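You operate a simulated robot arm through the tools that you are given. There is no shell and no other tool.

Carry out the task below with a simulated robot arm. There is one attempt and no reset: what you move stays moved.

JOB
Wipe the clamped grey offcut clean, switch the extractor off and lay the offcut on the rubber mat.
Fine: felt wiper back, cradle lever free. Set down upright: felt wiper. What is to be rubbed or washed off counts as gone when no trace of it is left.

It is judged by the outcome, as a careful person would: the job done as asked, and still so three seconds after it is handed in. It fails if anything else is knocked over, pushed out of place, dropped, spilled or broken.

ROBOT AND FRAMES
A 6-joint arm with a two-finger parallel gripper, fixed in place. Base frame: the origin is at the foot of the arm, x ahead of it, y to its left, z up; the work surface is at about z = 0.87. Readings come in m, degrees, newtons and seconds.
With the tool pointing down near the work surface it reaches from about 0.26 to 0.68 m from the base axis. Its first joint turns from -66.0 to 66.0 degrees. Payload 2.9 kg.
The tool frame sits at the grasp point between the pads (the TCP): z along the fingers, y along the line on which they close. The tips reach 0.03 m beyond it. Largest opening 0.11 m; finger width 0.02, thickness 0.01; the body of the gripper, 0.048 by 0.112 m, starts 0.055 m behind the TCP.
Orientation is told as [roll, pitch, yaw] about the base's x, y, z axes, in that order, counted from this pose: with the fingers straight down and closing along the base's y, the tool's x points along the base's -x, its y along +y and its z along -z.

CONTROLS
- The arm moves only by the tool move_arm. Its argument "motion" is a list of rows, each an object (a shift or turn left out is 0, a gripper value left out holds the last) with "travel": the shift along the base's x, y, z in m, a list of three; "dr": the turn, a rotation vector about the base's x, y, z in degrees, a list of three; "jaw": the closure in counts, from 0 (fully open) to 255 (shut). In form: [{"travel": [x, y, z], "dr": [rx, ry, rz], "jaw": jaw}, ...]. A call has 1 to 20 rows; each row shifts and turns the commanded pose from where the row before left it. A row lasts 0.2 s, in which the tool goes at most 0.05 m and 8.6 degrees; a call with a longer step from one row to the next is refused whole, and so is a gripper value outside its range. A pose out of reach is approached as far as the arm can. The call stops where the force on the tool passes 40 N (or 10 N more than at its start, if that is more) or the arm is blocked; 0.2 s more then pass. Each finger travels about 0.108 m/s and halts on what it meets, pressing with about 25 N; the grip force reading is that of the motor and also rises with nothing between the fingers. The clock runs only during rows and for 0.2 s after the last one: add rows that do not move to give the fingers time. It gives the time, the measured TCP pose, the force on the tool (base axes), the opening and the grip force at its end, in the units of the frame above (readings bear some noise), with the torque about the TCP (base axes, N m) and any sound that the robot's microphone picked up.
- Cameras (640 x 400 px; columns grow to the right, rows downward): "scene" is fixed at [0.0728, 0.4267, 1.398]; the picture's right is [-0.82, -0.57, 0.00], its down [-0.25, 0.36, -0.90] and it looks along [0.51, -0.74, -0.44] (base axes); focal length 359 px, centre (320, 200). "wrist" rides on the gripper at [0.072, 0.017, -0.103] in the tool frame; the picture's right is [-0.23, 0.97, 0.00], its down [-0.76, -0.18, -0.62] and it looks along [-0.61, -0.14, 0.78] (tool axes); focal length 222 px, centre (320, 200). There is no depth. A picture from a camera that has moved, and an enlarged one, comes with that camera's place and axes in the base frame and with its lens.
- snapshot(camera): a new picture of that camera. The clock stands still meanwhile.
- close_up(camera, box): a new picture of the part [left, top, right, bottom] of that camera's present view, enlarged. The clock stands still meanwhile.
- hand_in(): hands the job in; it is judged then, once.

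Nothing tells you positions but the pictures and the camera data. Unless the task says otherwise, let go and move clear before handing in.

The tools are called after ">>>" by a JSON object that holds its "name" and its "arguments". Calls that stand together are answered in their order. move_arm: Moves the arm, as the interface text tells. Its arguments: {"type":"object","properties":{"motion":{"type":"array"}},"required":["motion"]} The other tools are called the same way: snapshot (camera) takes a picture; close_up (camera, box) takes an enlarged picture of a part of a camera's view; hand_in () hands the job in.

At the start:

```text
time: 0.0
tool_pos: [0.3564, -0.2943, 1.2193]
orientation: [0.0, 0.0, 0.0]
ft_force: [-0.3, 0.3, 0.3]
moment: [0.01, -0.04, 0.03]
width: 0.1098
gripper_force: 0.1
```

scene: 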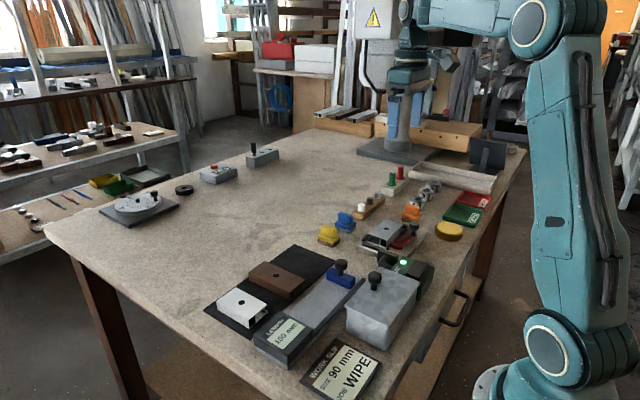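
wrist: 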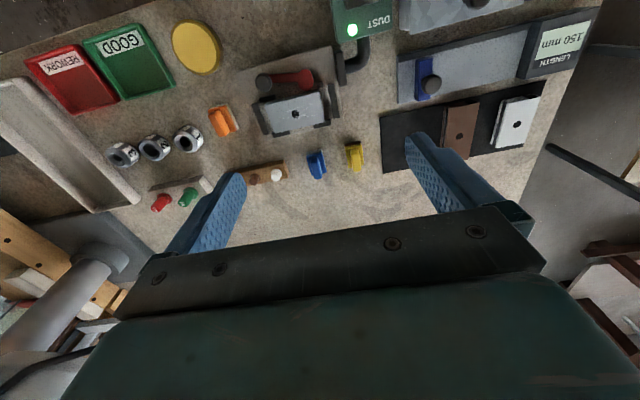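

I see a workbench with a cradle holding a grey offcut (clamped by a red lever), an extractor labelled DUST with a green light, a black rubber mat with two blocks on it, and felt wipers of some kind. I'll take enlarged pictures to identify everything first.

>>> {"name": "close_up", "arguments": {"camera": "scene", "box": [300, 160, 500, 285]}}

>>> {"name": "close_up", "arguments": {"camera": "scene", "box": [190, 230, 450, 400]}}

>>> {"name": "close_up", "arguments": {"camera": "wrist", "box": [200, 0, 400, 125]}}

>>> {"name": "close_up", "arguments": {"camera": "wrist", "box": [360, 0, 620, 180]}}

```text
3.20 times, centred on (400, 222) of scene
camera zoom: at [0.0728, 0.4267, 1.398], right [-0.82, -0.57, 0.0], down [-0.25, 0.36, -0.9], along [0.51, -0.74, -0.44], focal length 1149 px, centre (64, 128)
```

zoom: 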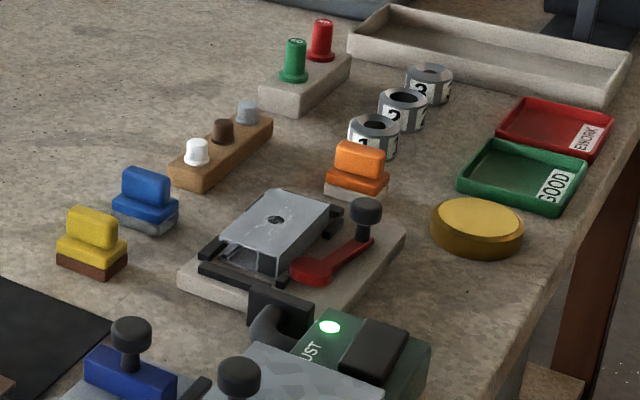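

```text
2.35 times, centred on (320, 315) of scene
camera zoom: at [0.0728, 0.4267, 1.398], right [-0.82, -0.57, 0.0], down [-0.25, 0.36, -0.9], along [0.51, -0.74, -0.44], focal length 844 px, centre (320, -71)
```

zoom: 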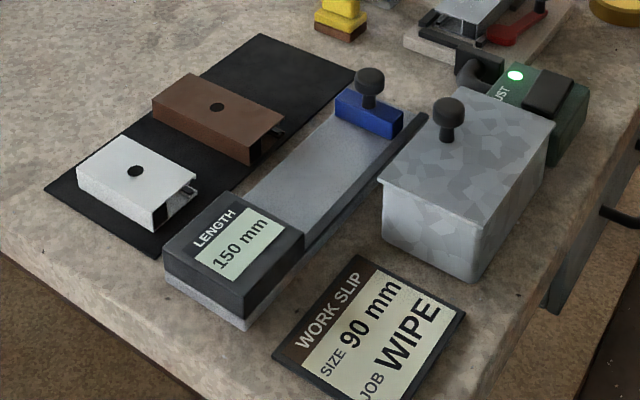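

```text
3.20 times, centred on (300, 62) of wrist
camera zoom: at [0.284, -0.2759, 1.3242], right [0.23, 0.97, 0.0], down [0.76, -0.18, 0.62], along [0.61, -0.14, -0.78], focal length 711 px, centre (384, 640)
```

zoom: 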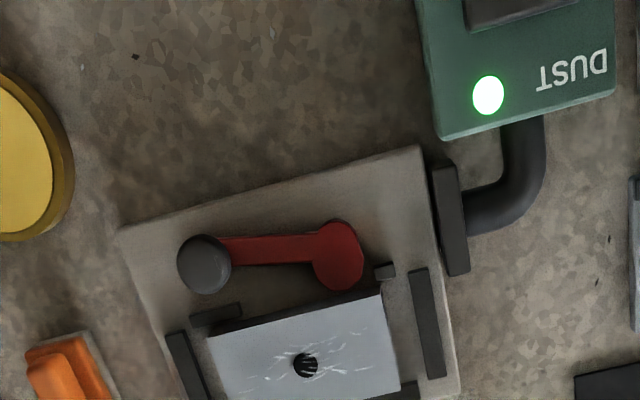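

```text
2.22 times, centred on (490, 90) of wrist
camera zoom: at [0.284, -0.2759, 1.3242], right [0.23, 0.97, 0.0], down [0.76, -0.18, 0.62], along [0.61, -0.14, -0.78], focal length 494 px, centre (-58, 444)
```

zoom: 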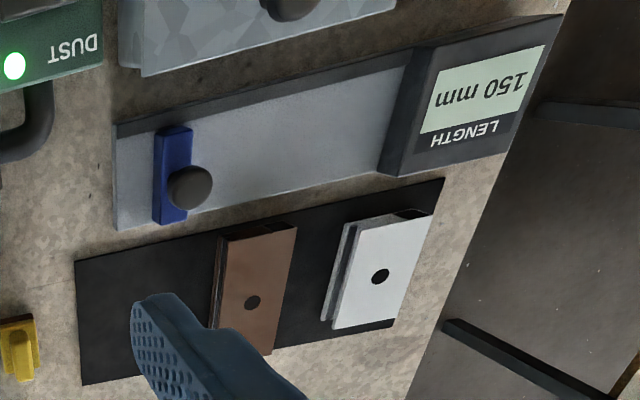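

Three coloured hand pieces stand near the cradle (yellow, blue, orange) with different undersides, and I need to know which is the felt one. I'll zoom in on them, on the extractor's switch and on the lever.

>>> {"name": "close_up", "arguments": {"camera": "scene", "box": [310, 205, 362, 250]}}

>>> {"name": "close_up", "arguments": {"camera": "scene", "box": [390, 195, 440, 230]}}

>>> {"name": "close_up", "arguments": {"camera": "scene", "box": [375, 245, 445, 300]}}

>>> {"name": "close_up", "arguments": {"camera": "scene", "box": [350, 160, 450, 220]}}

>>> {"name": "close_up", "arguments": {"camera": "scene", "box": [350, 210, 430, 260]}}

>>> {"name": "close_up", "arguments": {"camera": "wrist", "box": [190, 90, 380, 200]}}

```text
8.89 times, centred on (336, 228) of scene
camera zoom: at [0.0728, 0.4267, 1.398], right [-0.82, -0.57, 0.0], down [-0.25, 0.36, -0.9], along [0.51, -0.74, -0.44], focal length 3190 px, centre (178, -44)
```

zoom: 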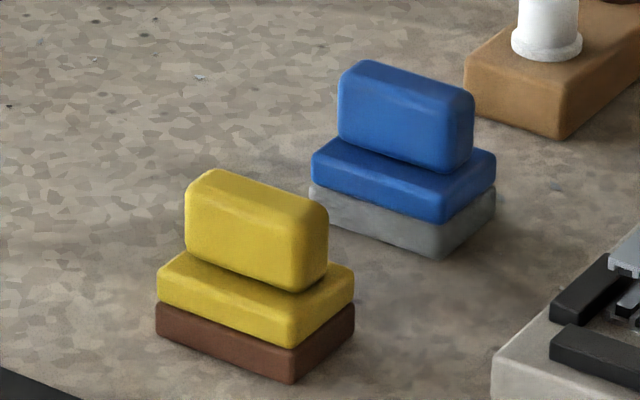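

```text
11.43 times, centred on (415, 212) of scene
camera zoom: at [0.0728, 0.4267, 1.398], right [-0.82, -0.57, 0.0], down [-0.25, 0.36, -0.9], along [0.51, -0.74, -0.44], focal length 4102 px, centre (-766, 57)
```

zoom: 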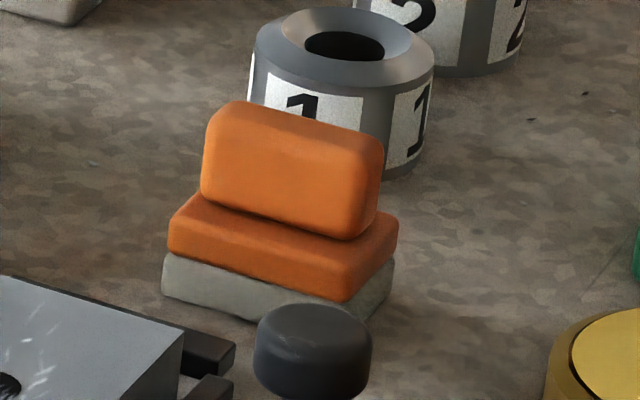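

```text
7.27 times, centred on (410, 272) of scene
camera zoom: at [0.0728, 0.4267, 1.398], right [-0.82, -0.57, 0.0], down [-0.25, 0.36, -0.9], along [0.51, -0.74, -0.44], focal length 2610 px, centre (-334, -327)
```

zoom: 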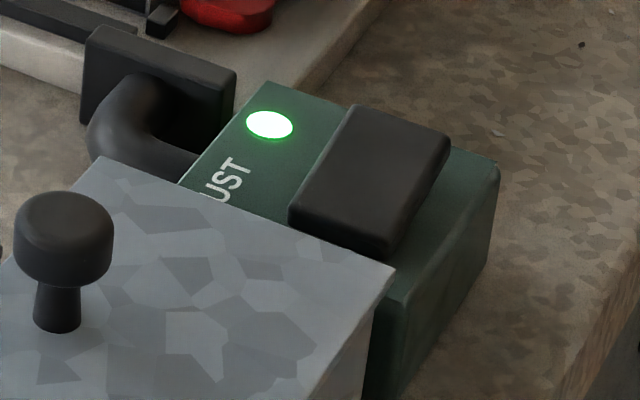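

```text
6.40 times, centred on (400, 190) of scene
camera zoom: at [0.0728, 0.4267, 1.398], right [-0.82, -0.57, 0.0], down [-0.25, 0.36, -0.9], along [0.51, -0.74, -0.44], focal length 2297 px, centre (-192, 264)
```

zoom: 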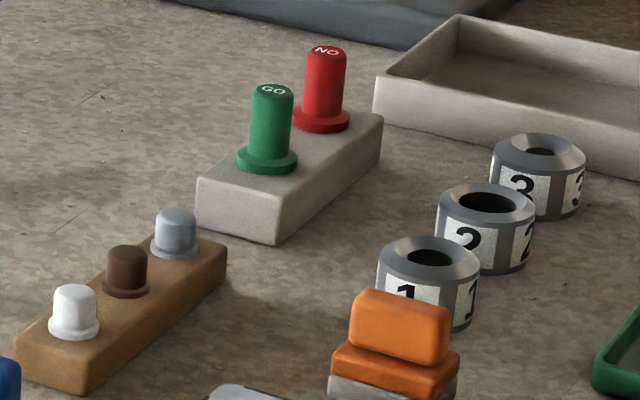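

```text
8.00 times, centred on (390, 235) of scene
camera zoom: at [0.0728, 0.4267, 1.398], right [-0.82, -0.57, 0.0], down [-0.25, 0.36, -0.9], along [0.51, -0.74, -0.44], focal length 2871 px, centre (-240, -80)
```

zoom: 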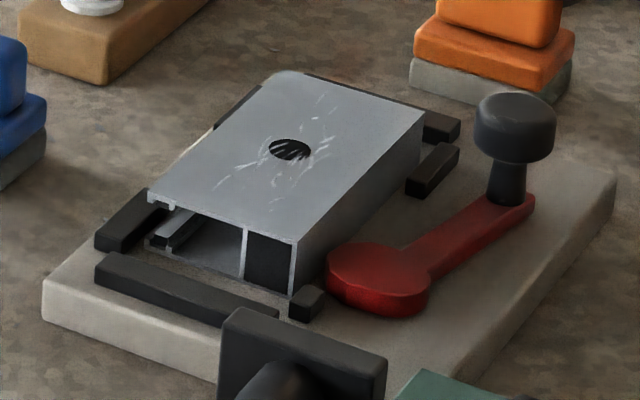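

```text
3.37 times, centred on (285, 145) of wrist
camera zoom: at [0.284, -0.2759, 1.3242], right [0.23, 0.97, 0.0], down [0.76, -0.18, 0.62], along [0.61, -0.14, -0.78], focal length 748 px, centre (438, 385)
```

zoom: 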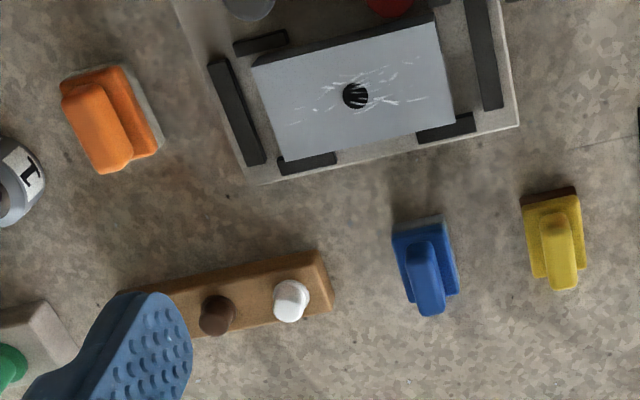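

The orange block with the pale soft-looking pad is probably the felt wiper, because the yellow and blue pair look like abrasive blocks. I'll move the wrist camera closer over the cradle and wipers to check that and measure positions.

>>> {"name": "move_arm", "arguments": {"motion": [{"travel": [-0.006, -0.025, -0.026], "jaw": 0}, {"travel": [-0.006, -0.025, -0.026]}, {"travel": [-0.006, -0.025, -0.026]}, {"travel": [-0.006, -0.025, -0.026]}, {"travel": [-0.006, -0.025, -0.026]}, {"travel": [0, 0, 0]}]}}

>>> {"name": "snapshot", "arguments": {"camera": "wrist"}}

```text
time: 1.4
tool_pos: [0.3283, -0.421, 1.0913]
orientation: [0.1, -0.1, 0.1]
ft_force: [0.1, 0.3, 0.2]
moment: [0.01, -0.02, -0.02]
width: 0.1101
gripper_force: 0.0
```

```text
taken
camera wrist: at [0.2555, -0.4024, 1.1959], right [0.23, 0.97, 0.0], down [0.76, -0.18, 0.62], along [0.61, -0.14, -0.78], focal length 222 px, centre (320, 200)
```

wrist: 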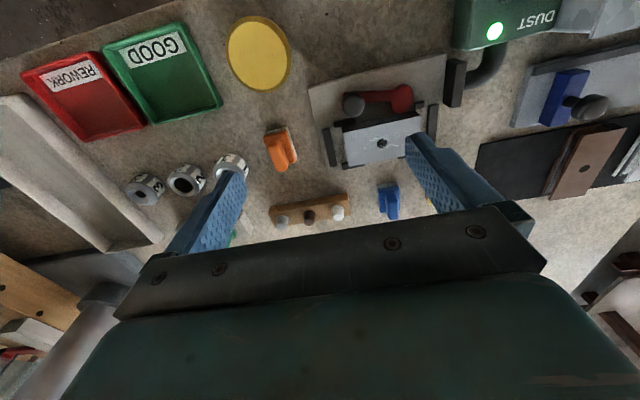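

>>> {"name": "close_up", "arguments": {"camera": "wrist", "box": [240, 110, 320, 180]}}

>>> {"name": "close_up", "arguments": {"camera": "wrist", "box": [300, 50, 460, 175]}}

>>> {"name": "close_up", "arguments": {"camera": "wrist", "box": [330, 160, 430, 230]}}

>>> {"name": "close_up", "arguments": {"camera": "wrist", "box": [420, 0, 600, 120]}}

```text
5.71 times, centred on (280, 145) of wrist
camera zoom: at [0.2555, -0.4024, 1.1959], right [0.23, 0.97, 0.0], down [0.76, -0.18, 0.62], along [0.61, -0.14, -0.78], focal length 1269 px, centre (549, 514)
```

zoom: 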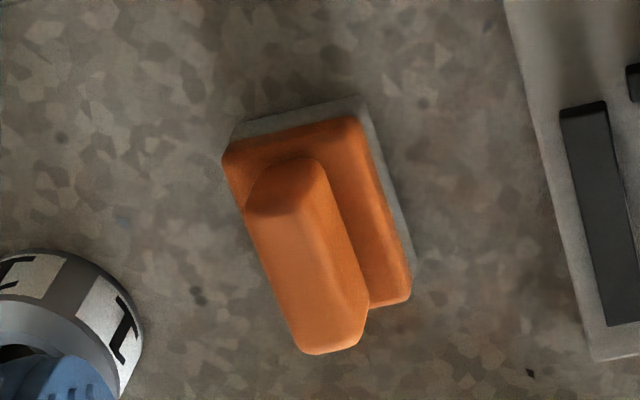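

```text
3.20 times, centred on (380, 112) of wrist
camera zoom: at [0.2555, -0.4024, 1.1959], right [0.23, 0.97, 0.0], down [0.76, -0.18, 0.62], along [0.61, -0.14, -0.78], focal length 711 px, centre (128, 480)
```

zoom: 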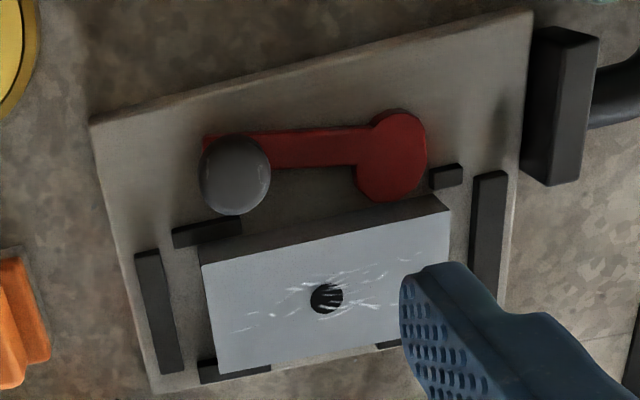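

```text
5.71 times, centred on (380, 195) of wrist
camera zoom: at [0.2555, -0.4024, 1.1959], right [0.23, 0.97, 0.0], down [0.76, -0.18, 0.62], along [0.61, -0.14, -0.78], focal length 1269 px, centre (-23, 229)
```

zoom: 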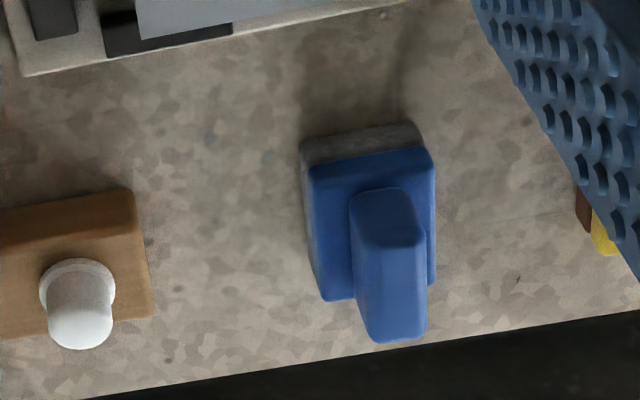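

```text
3.33 times, centred on (510, 60) of wrist
camera zoom: at [0.2555, -0.4024, 1.1959], right [0.23, 0.97, 0.0], down [0.76, -0.18, 0.62], along [0.61, -0.14, -0.78], focal length 740 px, centre (-313, 667)
```

zoom: 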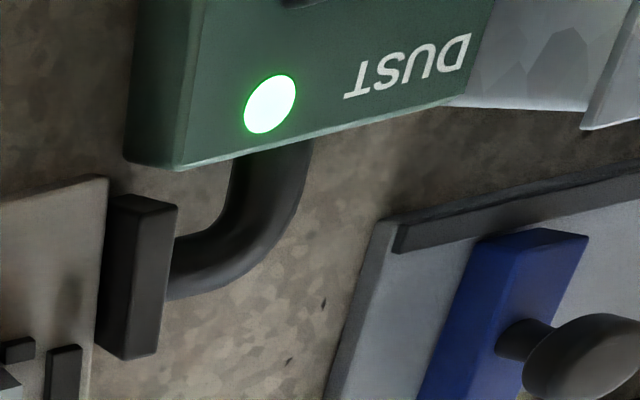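

The orange and blue blocks both have greyish pads, so I'm not sure yet which is felt. I'll zoom harder on each pad's texture.

>>> {"name": "close_up", "arguments": {"camera": "scene", "box": [334, 222, 352, 234]}}

>>> {"name": "close_up", "arguments": {"camera": "scene", "box": [320, 236, 342, 250]}}

>>> {"name": "close_up", "arguments": {"camera": "scene", "box": [401, 212, 427, 226]}}

>>> {"name": "close_up", "arguments": {"camera": "wrist", "box": [372, 178, 412, 203]}}

>>> {"name": "close_up", "arguments": {"camera": "wrist", "box": [262, 120, 302, 145]}}

```text
16.00 times, centred on (343, 228) of scene
camera zoom: at [0.0728, 0.4267, 1.398], right [-0.82, -0.57, 0.0], down [-0.25, 0.36, -0.9], along [0.51, -0.74, -0.44], focal length 5743 px, centre (-48, -248)
```

zoom: 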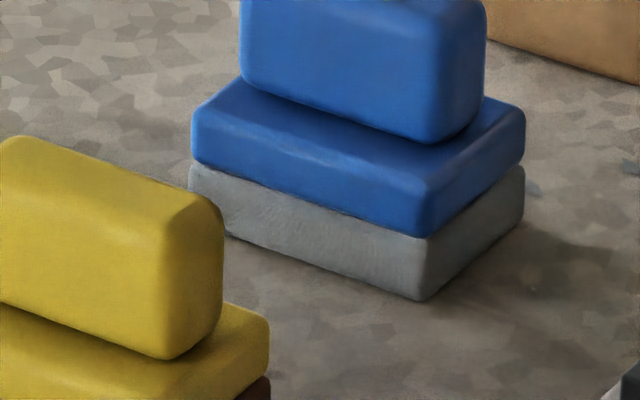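

```text
16.00 times, centred on (331, 243) of scene
camera zoom: at [0.0728, 0.4267, 1.398], right [-0.82, -0.57, 0.0], down [-0.25, 0.36, -0.9], along [0.51, -0.74, -0.44], focal length 5743 px, centre (144, -488)
```

zoom: 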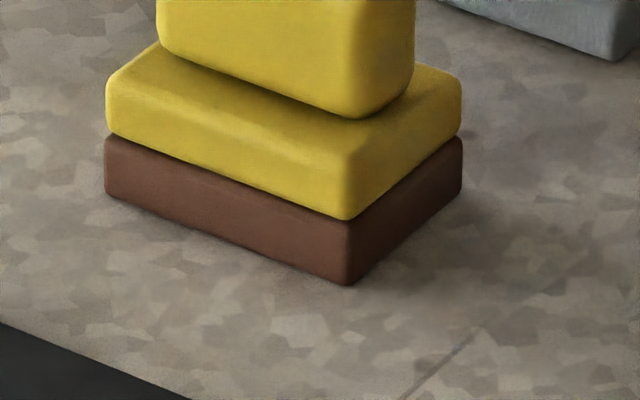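

```text
16.00 times, centred on (414, 219) of scene
camera zoom: at [0.0728, 0.4267, 1.398], right [-0.82, -0.57, 0.0], down [-0.25, 0.36, -0.9], along [0.51, -0.74, -0.44], focal length 5743 px, centre (-1184, -104)
```

zoom: 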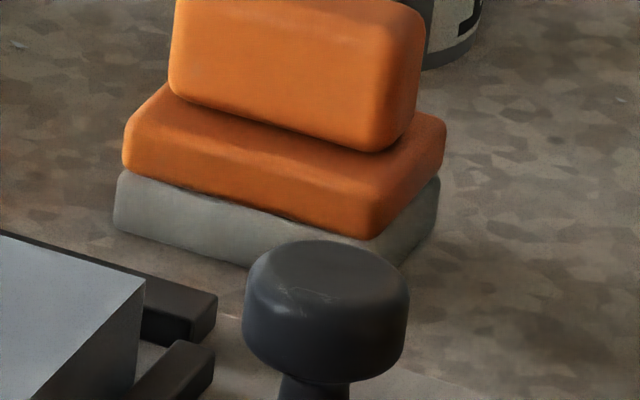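

```text
16.00 times, centred on (392, 190) of wrist
camera zoom: at [0.2555, -0.4024, 1.1959], right [0.23, 0.97, 0.0], down [0.76, -0.18, 0.62], along [0.61, -0.14, -0.78], focal length 3554 px, centre (-832, 352)
```

zoom: 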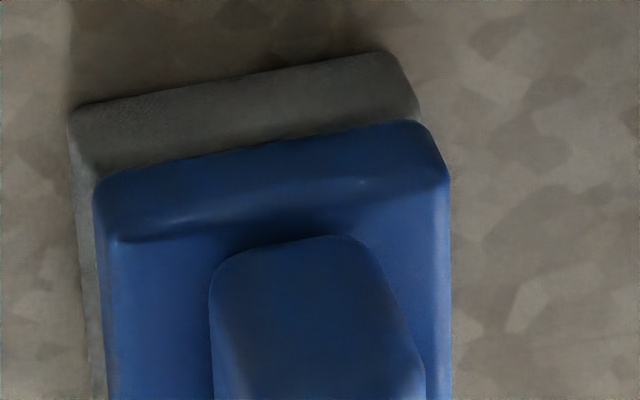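

```text
16.00 times, centred on (282, 132) of wrist
camera zoom: at [0.2555, -0.4024, 1.1959], right [0.23, 0.97, 0.0], down [0.76, -0.18, 0.62], along [0.61, -0.14, -0.78], focal length 3554 px, centre (928, 1280)
```

zoom: 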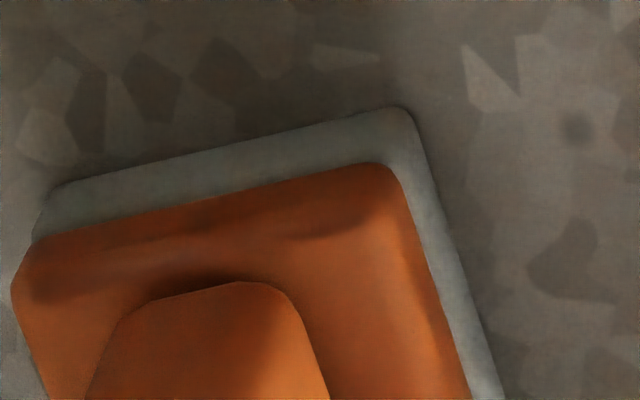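

The orange block has a soft, rounded pad that overhangs its body, at about (0.39, -0.50), so I take it to be the felt wiper. The grey offcut's top is at about z 0.91, centred near (0.40, -0.35). I'll move above the orange wiper and check the alignment.

>>> {"name": "move_arm", "arguments": {"motion": [{"travel": [0.0152, -0.0188, -0.022], "jaw": 0}, {"travel": [0.0152, -0.0188, -0.022]}, {"travel": [0.0152, -0.0188, -0.022]}, {"travel": [0.0152, -0.0188, -0.022]}, {"travel": [0, 0, 0]}, {"travel": [0, 0, 0]}]}}

>>> {"name": "snapshot", "arguments": {"camera": "wrist"}}

>>> {"name": "snapshot", "arguments": {"camera": "scene"}}

```text
time: 2.8
tool_pos: [0.3889, -0.4949, 1.0017]
orientation: [0.1, 0.0, 0.0]
ft_force: [-0.6, -0.5, -0.3]
moment: [0.01, -0.03, 0.0]
width: 0.11
gripper_force: 0.1
```

```text
taken
camera wrist: at [0.316, -0.4767, 1.1059], right [0.23, 0.97, 0.0], down [0.76, -0.18, 0.62], along [0.61, -0.14, -0.78], focal length 222 px, centre (320, 200)
```

wrist: 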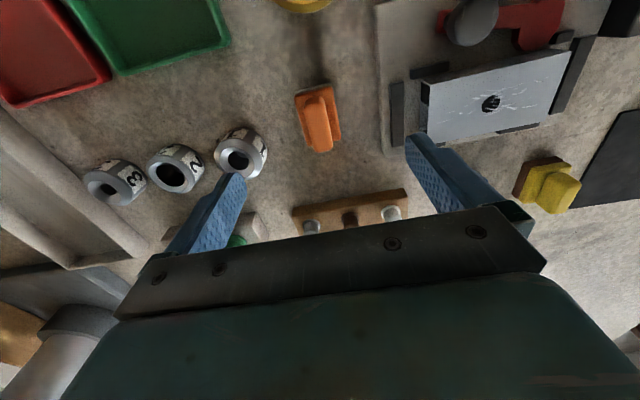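

```text
taken
```

scene: 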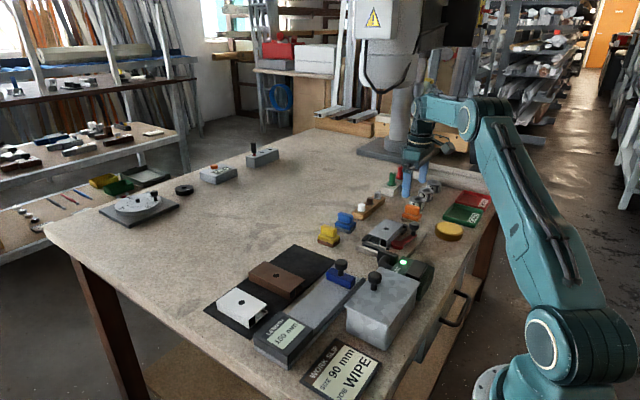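

>>> {"name": "close_up", "arguments": {"camera": "wrist", "box": [280, 70, 360, 170]}}

>>> {"name": "close_up", "arguments": {"camera": "scene", "box": [370, 155, 450, 240]}}

>>> {"name": "close_up", "arguments": {"camera": "wrist", "box": [380, 0, 600, 150]}}

```text
4.00 times, centred on (320, 120) of wrist
camera zoom: at [0.316, -0.4767, 1.1059], right [0.23, 0.97, 0.0], down [0.76, -0.18, 0.62], along [0.61, -0.14, -0.78], focal length 888 px, centre (320, 520)
```

zoom: 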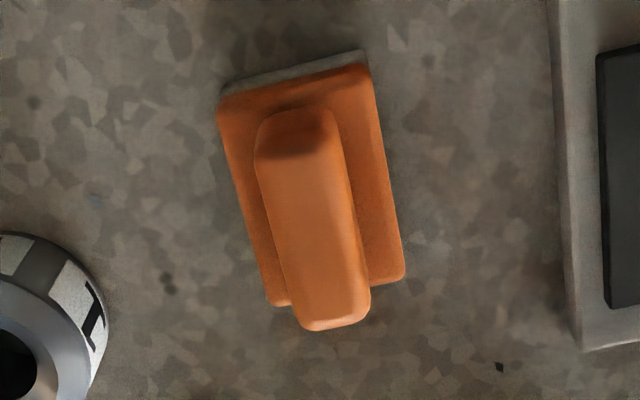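

```text
4.71 times, centred on (410, 198) of scene
camera zoom: at [0.0728, 0.4267, 1.398], right [-0.82, -0.57, 0.0], down [-0.25, 0.36, -0.9], along [0.51, -0.74, -0.44], focal length 1689 px, centre (-104, 212)
```

zoom: 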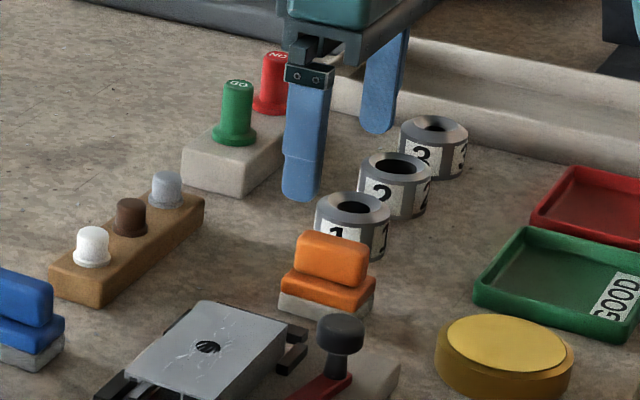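

```text
2.67 times, centred on (490, 75) of wrist
camera zoom: at [0.316, -0.4767, 1.1059], right [0.23, 0.97, 0.0], down [0.76, -0.18, 0.62], along [0.61, -0.14, -0.78], focal length 592 px, centre (-133, 533)
```

zoom: 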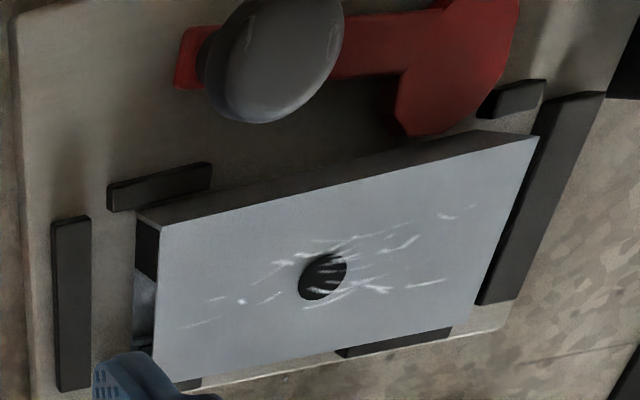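

The orange wiper is axis-aligned: its body is about 49×34 mm and its handle 17 mm thick, centred near (0.385, -0.4935). I'll narrow the jaws so they miss ring 1, then descend over the handle.

>>> {"name": "move_arm", "arguments": {"motion": [{"travel": [-0.004, 0.0015, 0], "jaw": 120}, {"travel": [0, 0, 0]}, {"travel": [0, 0, -0.024]}, {"travel": [0, 0, -0.024]}, {"travel": [0, 0, -0.018]}, {"travel": [0, 0, -0.004]}, {"travel": [0, 0, 0]}]}}

>>> {"name": "snapshot", "arguments": {"camera": "wrist"}}

>>> {"name": "close_up", "arguments": {"camera": "scene", "box": [380, 170, 450, 235]}}

```text
time: 4.4
tool_pos: [0.382, -0.4907, 0.9321]
orientation: [0.0, 0.0, 0.0]
ft_force: [-0.5, -0.1, 0.6]
moment: [-0.02, -0.02, -0.01]
width: 0.0581
gripper_force: 0.0
```

```text
taken
camera wrist: at [0.3105, -0.4732, 1.0369], right [0.23, 0.97, 0.0], down [0.76, -0.18, 0.62], along [0.61, -0.14, -0.78], focal length 222 px, centre (320, 200)
```

wrist: 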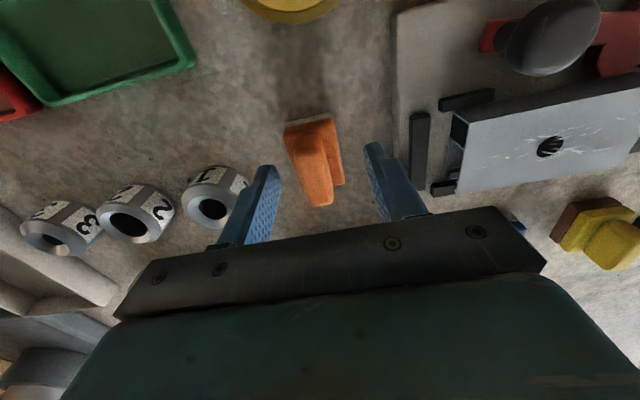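

```text
6.15 times, centred on (415, 202) of scene
camera zoom: at [0.0728, 0.4267, 1.398], right [-0.82, -0.57, 0.0], down [-0.25, 0.36, -0.9], along [0.51, -0.74, -0.44], focal length 2209 px, centre (-265, 185)
```

zoom: 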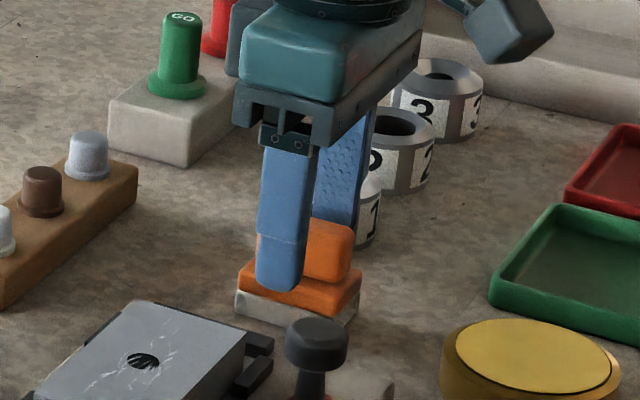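

The handle is centred between the fingertips. I'll descend a few millimetres more and close on it.

>>> {"name": "move_arm", "arguments": {"motion": [{"travel": [0.001, 0, -0.004]}, {"travel": [0, 0, 0]}, {"travel": [0, 0, 0], "jaw": 255}, {"travel": [0, 0, 0]}, {"travel": [0, 0, 0]}, {"travel": [0, 0, 0]}]}}

>>> {"name": "close_up", "arguments": {"camera": "wrist", "box": [220, 80, 420, 230]}}

>>> {"name": "close_up", "arguments": {"camera": "scene", "box": [380, 170, 450, 235]}}

```text
time: 5.8
tool_pos: [0.3829, -0.491, 0.928]
orientation: [-0.1, 0.0, 0.0]
ft_force: [0.7, 0.5, 1.9]
moment: [0.02, -0.05, 0.03]
width: 0.0172
gripper_force: 24.6
```

```text
2.67 times, centred on (320, 155) of wrist
camera zoom: at [0.3111, -0.4734, 1.033], right [0.23, 0.97, 0.0], down [0.76, -0.18, 0.62], along [0.61, -0.14, -0.78], focal length 592 px, centre (320, 320)
```

zoom: 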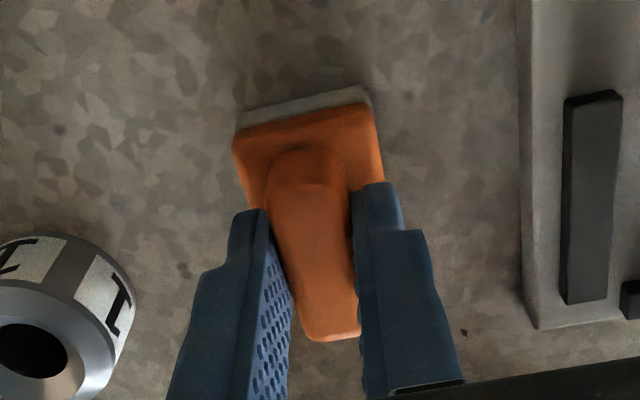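

```text
6.15 times, centred on (415, 202) of scene
camera zoom: at [0.0728, 0.4267, 1.398], right [-0.82, -0.57, 0.0], down [-0.25, 0.36, -0.9], along [0.51, -0.74, -0.44], focal length 2209 px, centre (-265, 185)
```

zoom: 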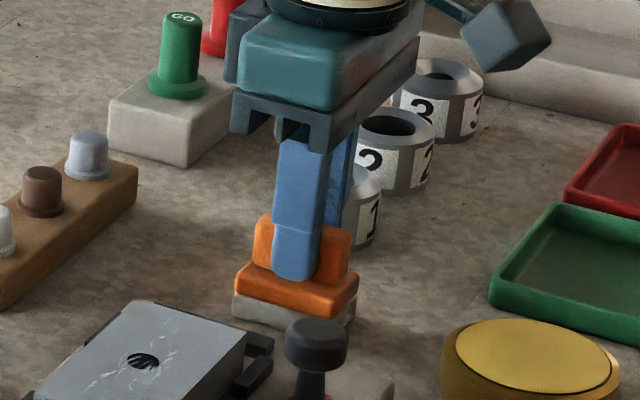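

The handle is gripped at 17.2 mm. I'll lift the wiper, carry it over the middle of the offcut and stop just above it.

>>> {"name": "move_arm", "arguments": {"motion": [{"travel": [0, 0, 0.03]}, {"travel": [0, 0, 0.043]}, {"travel": [0, 0, 0]}, {"travel": [0.004, 0.036, 0]}, {"travel": [0.004, 0.036, 0]}, {"travel": [0.004, 0.036, 0]}, {"travel": [0.004, 0.035, 0]}, {"travel": [0, 0, 0]}, {"travel": [0, 0, -0.02]}, {"travel": [0, 0, 0]}]}}

>>> {"name": "snapshot", "arguments": {"camera": "wrist"}}

>>> {"name": "close_up", "arguments": {"camera": "scene", "box": [340, 190, 440, 260]}}

```text
time: 8.0
tool_pos: [0.3957, -0.3487, 0.9804]
orientation: [0.1, 0.0, 0.1]
ft_force: [-1.4, -0.2, -0.3]
moment: [0.05, 0.0, -0.01]
width: 0.0174
gripper_force: 25.2
```

```text
taken
camera wrist: at [0.3245, -0.331, 1.0841], right [0.23, 0.97, 0.0], down [0.76, -0.18, 0.62], along [0.61, -0.14, -0.78], focal length 222 px, centre (320, 200)
```

wrist: 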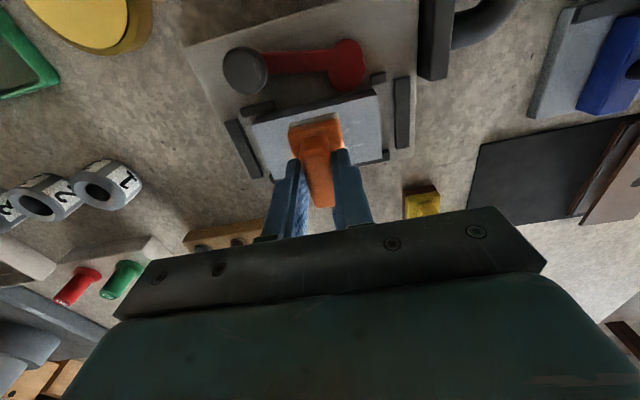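

```text
5.71 times, centred on (390, 225) of scene
camera zoom: at [0.0728, 0.4267, 1.398], right [-0.82, -0.57, 0.0], down [-0.25, 0.36, -0.9], along [0.51, -0.74, -0.44], focal length 2051 px, centre (-80, 57)
```

zoom: 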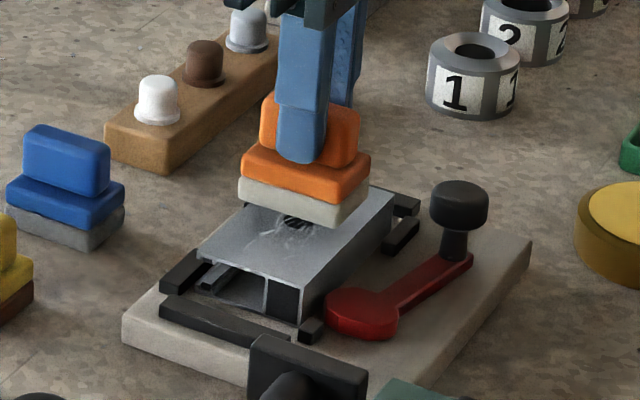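

The wiper is held level about 1 cm above the offcut. I'll step down gently until there's contact force.

>>> {"name": "move_arm", "arguments": {"motion": [{"travel": [0, 0, -0.006]}, {"travel": [0, 0, -0.003]}, {"travel": [0, 0, -0.002]}, {"travel": [0, 0, 0]}]}}

```text
time: 9.0
tool_pos: [0.3995, -0.3485, 0.9691]
orientation: [0.0, -0.1, 0.0]
ft_force: [0.1, -0.4, -1.2]
moment: [-0.02, -0.01, -0.01]
width: 0.0172
gripper_force: 24.9
```

>>> {"name": "move_arm", "arguments": {"motion": [{"travel": [0, 0, -0.0015]}, {"travel": [0, 0, 0]}]}}

>>> {"name": "close_up", "arguments": {"camera": "scene", "box": [360, 205, 420, 250]}}

```text
time: 9.6
tool_pos: [0.4, -0.3496, 0.9677]
orientation: [0.0, 0.0, -0.1]
ft_force: [-0.1, 0.6, -0.7]
moment: [-0.02, 0.0, -0.01]
width: 0.0174
gripper_force: 24.7
```

```text
8.89 times, centred on (390, 228) of scene
camera zoom: at [0.0728, 0.4267, 1.398], right [-0.82, -0.57, 0.0], down [-0.25, 0.36, -0.9], along [0.51, -0.74, -0.44], focal length 3190 px, centre (-302, -44)
```

zoom: 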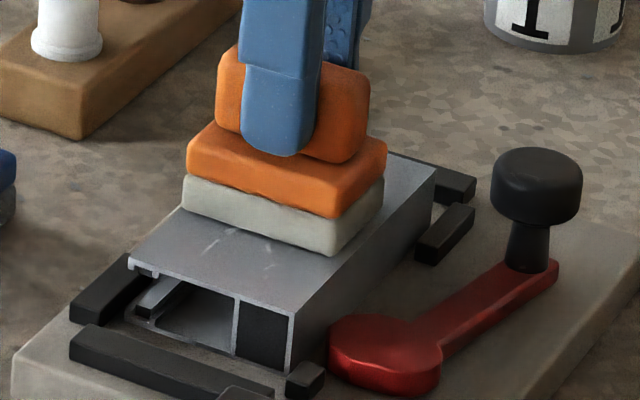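

It's nearly touching. I'll go down in 1 mm steps while watching the force.

>>> {"name": "move_arm", "arguments": {"motion": [{"travel": [0, 0, -0.001]}, {"travel": [0, 0, 0]}]}}

>>> {"name": "move_arm", "arguments": {"motion": [{"travel": [0, 0, -0.001]}, {"travel": [0, 0, 0]}]}}

>>> {"name": "move_arm", "arguments": {"motion": [{"travel": [0, 0, -0.001]}, {"travel": [0, 0, 0]}]}}

```text
time: 10.2
tool_pos: [0.3997, -0.3494, 0.9676]
orientation: [0.0, -0.1, 0.1]
ft_force: [-0.2, 0.5, -0.4]
moment: [0.01, 0.0, -0.02]
width: 0.0172
gripper_force: 25.3
```

```text
time: 10.8
tool_pos: [0.3999, -0.3495, 0.9662]
orientation: [-0.1, -0.1, 0.0]
ft_force: [-3.1, 2.3, 11.2]
moment: [0.06, 0.21, 0.0]
width: 0.0174
gripper_force: 24.9
```

```text
time: 11.4
tool_pos: [0.3999, -0.3495, 0.9668]
orientation: [-0.1, -0.1, 0.0]
ft_force: [-5.8, 6.0, 22.1]
moment: [0.18, 0.37, -0.02]
width: 0.0172
gripper_force: 25.1
```

Contact is made, at roughly 11 N per mm. I'll ease off to about 10 N and stroke the wiper lengthwise over the offcut.

>>> {"name": "move_arm", "arguments": {"motion": [{"travel": [0, 0, 0.001]}, {"travel": [0, -0.011, 0]}, {"travel": [0, -0.011, 0]}, {"travel": [0, -0.011, 0]}, {"travel": [0, 0.011, 0]}, {"travel": [0, 0.011, 0]}, {"travel": [0, 0.011, 0]}, {"travel": [0, 0.011, 0]}, {"travel": [0, 0.011, 0]}, {"travel": [0, 0.011, 0]}, {"travel": [0, -0.011, 0]}, {"travel": [0, -0.011, 0]}, {"travel": [0, -0.011, 0]}, {"travel": [0, 0, 0]}]}}

>>> {"name": "close_up", "arguments": {"camera": "scene", "box": [360, 205, 420, 250]}}

```text
time: 14.4
tool_pos: [0.4009, -0.35, 0.9653]
orientation: [-0.1, 0.0, 0.1]
ft_force: [1.1, -0.1, -1.1]
moment: [0.01, 0.0, 0.0]
width: 0.017
gripper_force: 25.2
```

```text
8.89 times, centred on (390, 228) of scene
camera zoom: at [0.0728, 0.4267, 1.398], right [-0.82, -0.57, 0.0], down [-0.25, 0.36, -0.9], along [0.51, -0.74, -0.44], focal length 3190 px, centre (-302, -44)
```

zoom: 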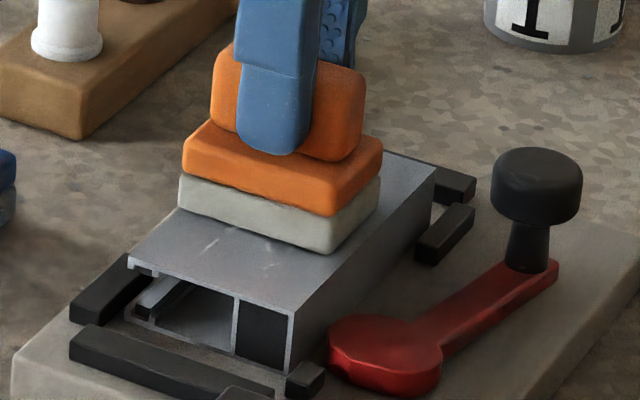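

The contact force dropped off, so the wiper settled slightly in the grip, and some streaks remain at the +y end. I'll press down again step by step.

>>> {"name": "move_arm", "arguments": {"motion": [{"travel": [0, 0, -0.001]}, {"travel": [0, 0, 0]}]}}

>>> {"name": "move_arm", "arguments": {"motion": [{"travel": [0, 0.011, 0]}, {"travel": [0, 0.011, 0]}, {"travel": [0, 0.011, 0]}, {"travel": [0, 0, 0]}]}}

>>> {"name": "close_up", "arguments": {"camera": "scene", "box": [360, 205, 420, 250]}}

```text
time: 15.0
tool_pos: [0.3998, -0.3489, 0.9657]
orientation: [0.1, -0.1, 0.0]
ft_force: [-0.2, -0.2, 5.1]
moment: [0.06, -0.08, -0.01]
width: 0.0171
gripper_force: 25.1
```

```text
time: 16.0
tool_pos: [0.3996, -0.3172, 0.9668]
orientation: [-0.1, -0.1, 0.0]
ft_force: [1.4, -3.0, 10.9]
moment: [-0.15, -0.11, -0.02]
width: 0.0175
gripper_force: 25.1
```

```text
8.89 times, centred on (390, 228) of scene
camera zoom: at [0.0727, 0.4267, 1.398], right [-0.82, -0.57, 0.0], down [-0.25, 0.36, -0.9], along [0.51, -0.74, -0.44], focal length 3190 px, centre (-302, -44)
```

zoom: 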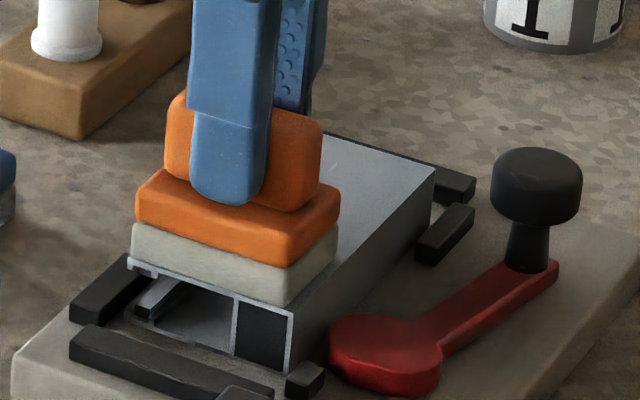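

The wiping works: most of the streaks on the exposed part are gone. I'll continue full strokes at this pressure with small sideways offsets.

>>> {"name": "move_arm", "arguments": {"motion": [{"travel": [0, -0.012, 0]}, {"travel": [0, -0.012, 0]}, {"travel": [0, -0.012, 0]}, {"travel": [0, -0.012, 0]}, {"travel": [0, -0.012, 0]}, {"travel": [0, -0.008, 0]}, {"travel": [0.005, 0, 0]}, {"travel": [0, 0.012, 0]}, {"travel": [0, 0.012, 0]}, {"travel": [0, 0.012, 0]}, {"travel": [0, 0.012, 0]}, {"travel": [0, 0.012, 0]}, {"travel": [0, 0.008, 0]}, {"travel": [0, 0, 0]}]}}

>>> {"name": "move_arm", "arguments": {"motion": [{"travel": [-0.009, 0, 0]}, {"travel": [0, -0.012, 0]}, {"travel": [0, -0.012, 0]}, {"travel": [0, -0.012, 0]}, {"travel": [0, -0.012, 0]}, {"travel": [0, -0.012, 0]}, {"travel": [0, -0.008, 0]}, {"travel": [0.004, 0, 0]}, {"travel": [0, 0.012, 0]}, {"travel": [0, 0.012, 0]}, {"travel": [0, 0.012, 0]}, {"travel": [0, 0.012, 0]}, {"travel": [0, 0.012, 0]}, {"travel": [0, 0.008, 0]}, {"travel": [0, 0, 0]}]}}

>>> {"name": "close_up", "arguments": {"camera": "scene", "box": [360, 205, 420, 250]}}

```text
time: 16.8
tool_pos: [0.4004, -0.3453, 0.9652]
orientation: [0.5, 0.2, 0.5]
ft_force: [-0.2, -0.5, -0.2]
moment: [-0.04, -0.02, -0.01]
width: 0.0171
gripper_force: 24.6
stopped in row 3: the force on the tool passed its limit at 44 N (the readings are from after the stop); the commanded pose is now the measured one
```

```text
time: 20.0
tool_pos: [0.3966, -0.3436, 0.9649]
orientation: [0.5, 0.3, 0.6]
ft_force: [0.2, -2.6, 3.3]
moment: [-0.11, -0.09, -0.03]
width: 0.0173
gripper_force: 24.8
```

```text
8.89 times, centred on (390, 228) of scene
camera zoom: at [0.0728, 0.4267, 1.398], right [-0.82, -0.57, 0.0], down [-0.25, 0.36, -0.9], along [0.51, -0.74, -0.44], focal length 3190 px, centre (-302, -44)
```

zoom: 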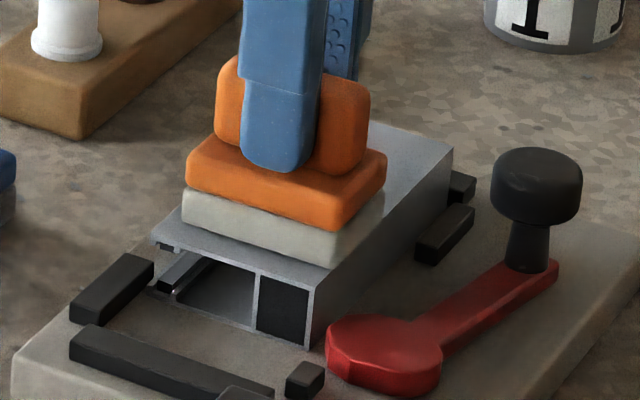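

The second call was meant to follow an uninterrupted first one, but the first stopped early on a force spike, and the offcut has slid a few millimetres toward -y in the cradle. I'll lift the wiper straight up and look before doing anything else.

>>> {"name": "move_arm", "arguments": {"motion": [{"travel": [0, 0, 0.02]}, {"travel": [0, 0, 0.03], "dr": [-0.5, -0.25, -0.5]}, {"travel": [0, 0, 0.03]}, {"travel": [0, 0, 0]}]}}

>>> {"name": "close_up", "arguments": {"camera": "scene", "box": [350, 195, 430, 255]}}

>>> {"name": "snapshot", "arguments": {"camera": "wrist"}}

>>> {"name": "snapshot", "arguments": {"camera": "scene"}}

```text
time: 21.0
tool_pos: [0.3949, -0.3424, 1.0454]
orientation: [0.0, 0.0, 0.1]
ft_force: [-0.6, 0.3, -0.6]
moment: [0.03, 0.01, -0.01]
width: 0.0174
gripper_force: 25.0
```

```text
6.67 times, centred on (390, 225) of scene
camera zoom: at [0.0728, 0.4267, 1.398], right [-0.82, -0.57, 0.0], down [-0.25, 0.36, -0.9], along [0.51, -0.74, -0.44], focal length 2393 px, centre (-147, 33)
```

zoom: 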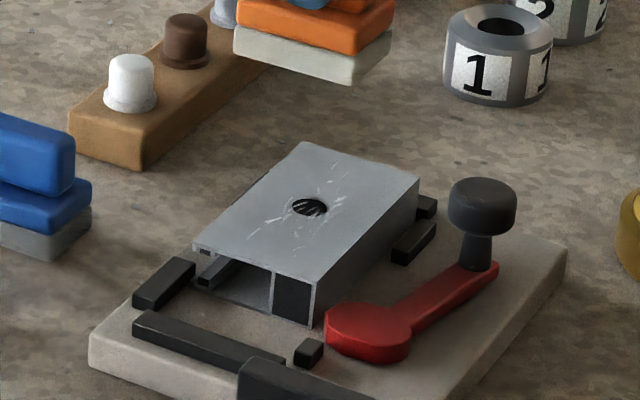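

```text
taken
camera wrist: at [0.3228, -0.325, 1.1502], right [0.23, 0.97, 0.0], down [0.76, -0.18, 0.62], along [0.61, -0.14, -0.78], focal length 222 px, centre (320, 200)
```

wrist: 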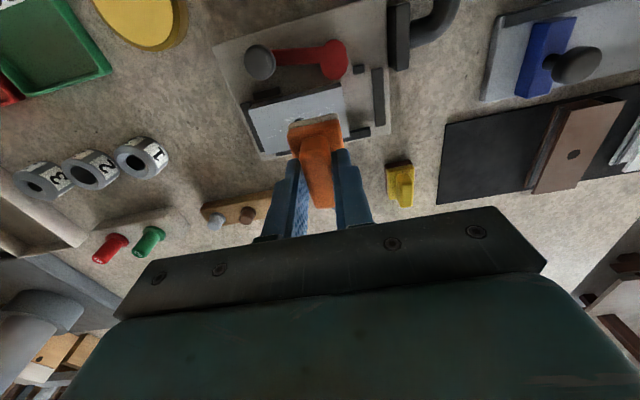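

```text
taken
```

scene: 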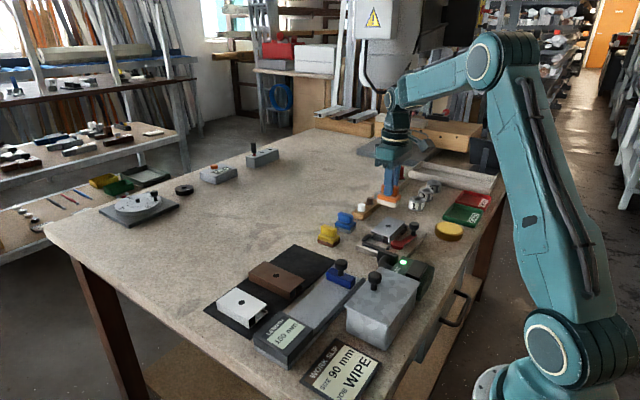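

>>> {"name": "close_up", "arguments": {"camera": "wrist", "box": [220, 30, 400, 160]}}

>>> {"name": "close_up", "arguments": {"camera": "scene", "box": [364, 208, 414, 248]}}

```text
3.08 times, centred on (310, 95) of wrist
camera zoom: at [0.3228, -0.325, 1.1502], right [0.23, 0.97, 0.0], down [0.76, -0.18, 0.62], along [0.61, -0.14, -0.78], focal length 684 px, centre (351, 523)
```

zoom: 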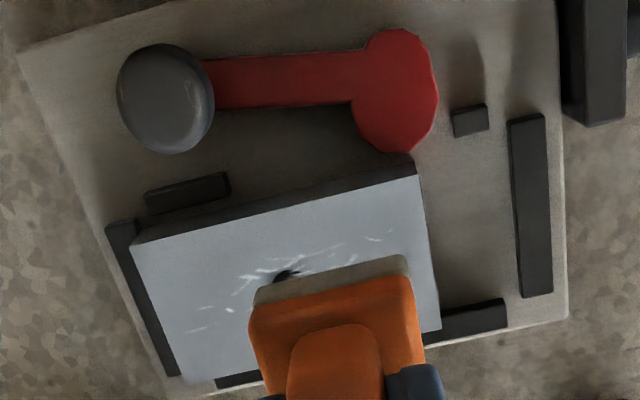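

```text
10.00 times, centred on (389, 228) of scene
camera zoom: at [0.0728, 0.4267, 1.398], right [-0.82, -0.57, 0.0], down [-0.25, 0.36, -0.9], along [0.51, -0.74, -0.44], focal length 3589 px, centre (-370, -80)
```

zoom: 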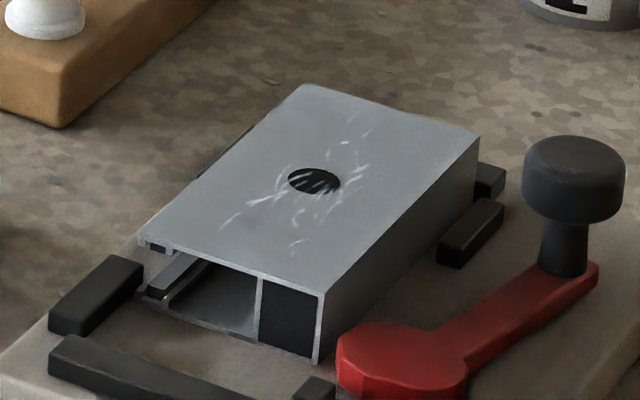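

The offcut now rests against the cradle's -y end bar, still flat and under the cam, with its centre near (0.400, -0.364). The streaks are still there, so next I'll rub crosswise along x, where the cradle restrains the piece, slowly and with controlled force.

>>> {"name": "move_arm", "arguments": {"motion": [{"travel": [0.0046, -0.0192, 0]}, {"travel": [0, 0, -0.035]}, {"travel": [0, 0, -0.035]}, {"travel": [0, 0, -0.005]}, {"travel": [0, 0, 0]}, {"travel": [0, 0, -0.003]}, {"travel": [0, 0, 0]}]}}

```text
time: 22.6
tool_pos: [0.4005, -0.3623, 0.9664]
orientation: [0.0, 0.0, 0.1]
ft_force: [-0.6, 0.5, -0.6]
moment: [-0.01, 0.04, 0.01]
width: 0.0172
gripper_force: 24.9
```

>>> {"name": "move_arm", "arguments": {"motion": [{"travel": [0, 0, -0.001]}, {"travel": [0, 0, 0]}]}}

>>> {"name": "move_arm", "arguments": {"motion": [{"travel": [0, 0, -0.0007]}, {"travel": [0, 0, 0]}]}}

```text
time: 23.2
tool_pos: [0.4005, -0.364, 0.966]
orientation: [0.0, 0.0, 0.1]
ft_force: [-0.6, 0.1, -0.8]
moment: [-0.03, 0.01, 0.0]
width: 0.0172
gripper_force: 25.0
```

```text
time: 23.8
tool_pos: [0.4014, -0.3634, 0.9671]
orientation: [0.1, -0.1, 0.2]
ft_force: [-0.3, -0.2, -0.3]
moment: [0.02, -0.02, 0.03]
width: 0.0174
gripper_force: 25.6
```

>>> {"name": "move_arm", "arguments": {"motion": [{"travel": [0, 0, -0.0007]}, {"travel": [0, 0, 0]}]}}

>>> {"name": "move_arm", "arguments": {"motion": [{"travel": [0, 0, -0.0005]}, {"travel": [0, 0, 0]}]}}

```text
time: 24.4
tool_pos: [0.3997, -0.3626, 0.9653]
orientation: [0.0, 0.0, 0.2]
ft_force: [1.2, 0.1, -0.1]
moment: [0.0, 0.03, 0.0]
width: 0.0173
gripper_force: 24.8
```

```text
time: 25.0
tool_pos: [0.3993, -0.3644, 0.9661]
orientation: [0.1, -0.1, 0.0]
ft_force: [0.0, 0.5, 1.7]
moment: [0.03, 0.04, -0.01]
width: 0.0172
gripper_force: 25.4
```

>>> {"name": "move_arm", "arguments": {"motion": [{"travel": [0, 0, -0.0006]}, {"travel": [0, 0, 0]}]}}

```text
time: 25.6
tool_pos: [0.4001, -0.3635, 0.9652]
orientation: [0.0, -0.2, 0.1]
ft_force: [0.2, 1.2, 8.4]
moment: [0.02, 0.1, 0.03]
width: 0.0172
gripper_force: 25.3
```

Contact is about 8 N. I'll rub slowly along x in short strokes, then check the force.

>>> {"name": "move_arm", "arguments": {"motion": [{"travel": [0.005, 0, 0]}, {"travel": [0.005, 0, 0]}, {"travel": [-0.005, 0, 0]}, {"travel": [-0.005, 0, 0]}, {"travel": [-0.005, 0, 0]}, {"travel": [-0.005, 0, 0]}, {"travel": [0.005, 0, 0]}, {"travel": [0.005, 0, 0]}, {"travel": [0, 0, 0]}]}}

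```text
time: 27.6
tool_pos: [0.399, -0.3619, 0.9631]
orientation: [0.1, 0.2, 0.0]
ft_force: [-5.8, -2.2, 15.7]
moment: [-0.15, 0.5, 0.01]
width: 0.0172
gripper_force: 24.8
```

>>> {"name": "move_arm", "arguments": {"motion": [{"travel": [0, 0, 0.0005]}, {"travel": [0.005, 0, 0]}, {"travel": [0.005, 0, 0]}, {"travel": [-0.005, 0, 0]}, {"travel": [-0.005, 0, 0]}, {"travel": [-0.005, 0, 0]}, {"travel": [-0.005, 0, 0]}, {"travel": [0.005, 0, 0]}, {"travel": [0.005, 0, 0]}, {"travel": [0, 0, 0]}]}}

```text
time: 29.8
tool_pos: [0.4, -0.3617, 0.9637]
orientation: [0.0, -0.1, 0.0]
ft_force: [0.0, -0.3, -0.7]
moment: [0.03, 0.01, 0.04]
width: 0.017
gripper_force: 25.3
```

>>> {"name": "move_arm", "arguments": {"motion": [{"travel": [0, 0, 0.03]}, {"travel": [0, 0, 0.03]}, {"travel": [0, 0, 0.03]}, {"travel": [0, 0, 0]}]}}

>>> {"name": "close_up", "arguments": {"camera": "scene", "box": [364, 208, 414, 248]}}

>>> {"name": "close_up", "arguments": {"camera": "scene", "box": [360, 160, 420, 220]}}

>>> {"name": "close_up", "arguments": {"camera": "wrist", "box": [220, 30, 400, 160]}}

```text
time: 30.8
tool_pos: [0.4006, -0.3632, 1.0544]
orientation: [0.0, 0.1, 0.1]
ft_force: [0.4, 0.8, -0.2]
moment: [0.05, -0.03, 0.01]
width: 0.0173
gripper_force: 24.9
```

```text
10.00 times, centred on (389, 228) of scene
camera zoom: at [0.0728, 0.4267, 1.398], right [-0.82, -0.57, 0.0], down [-0.25, 0.36, -0.9], along [0.51, -0.74, -0.44], focal length 3589 px, centre (-370, -80)
```

zoom: 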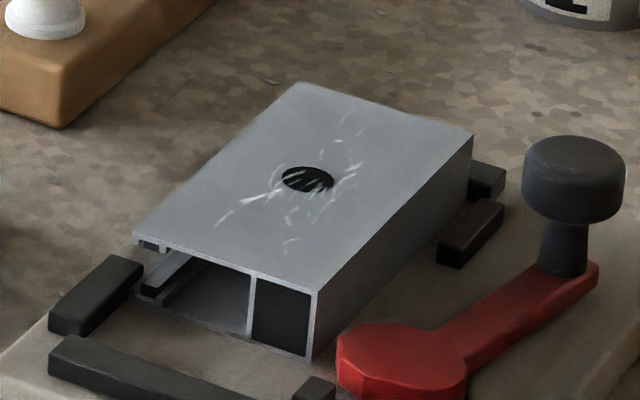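

```text
6.67 times, centred on (390, 190) of scene
camera zoom: at [0.0728, 0.4267, 1.398], right [-0.82, -0.57, 0.0], down [-0.25, 0.36, -0.9], along [0.51, -0.74, -0.44], focal length 2393 px, centre (-147, 267)
```

zoom: 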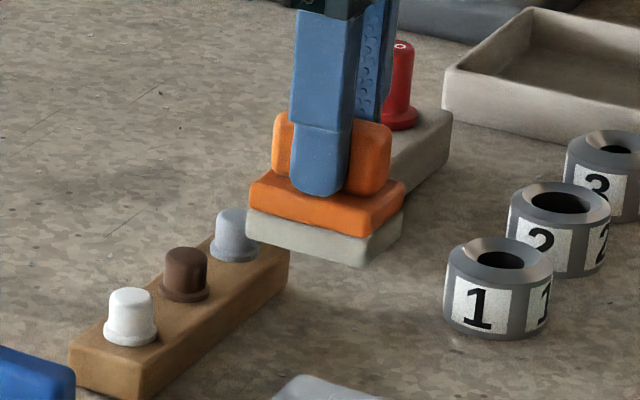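

```text
3.08 times, centred on (310, 95) of wrist
camera zoom: at [0.3291, -0.3452, 1.1597], right [0.23, 0.97, 0.0], down [0.76, -0.18, 0.62], along [0.61, -0.14, -0.78], focal length 684 px, centre (351, 523)
```

zoom: 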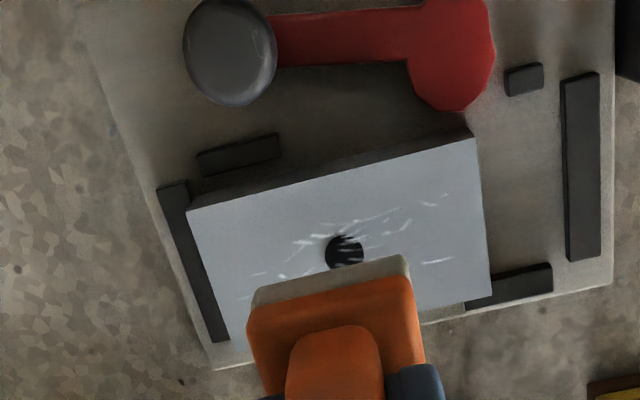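

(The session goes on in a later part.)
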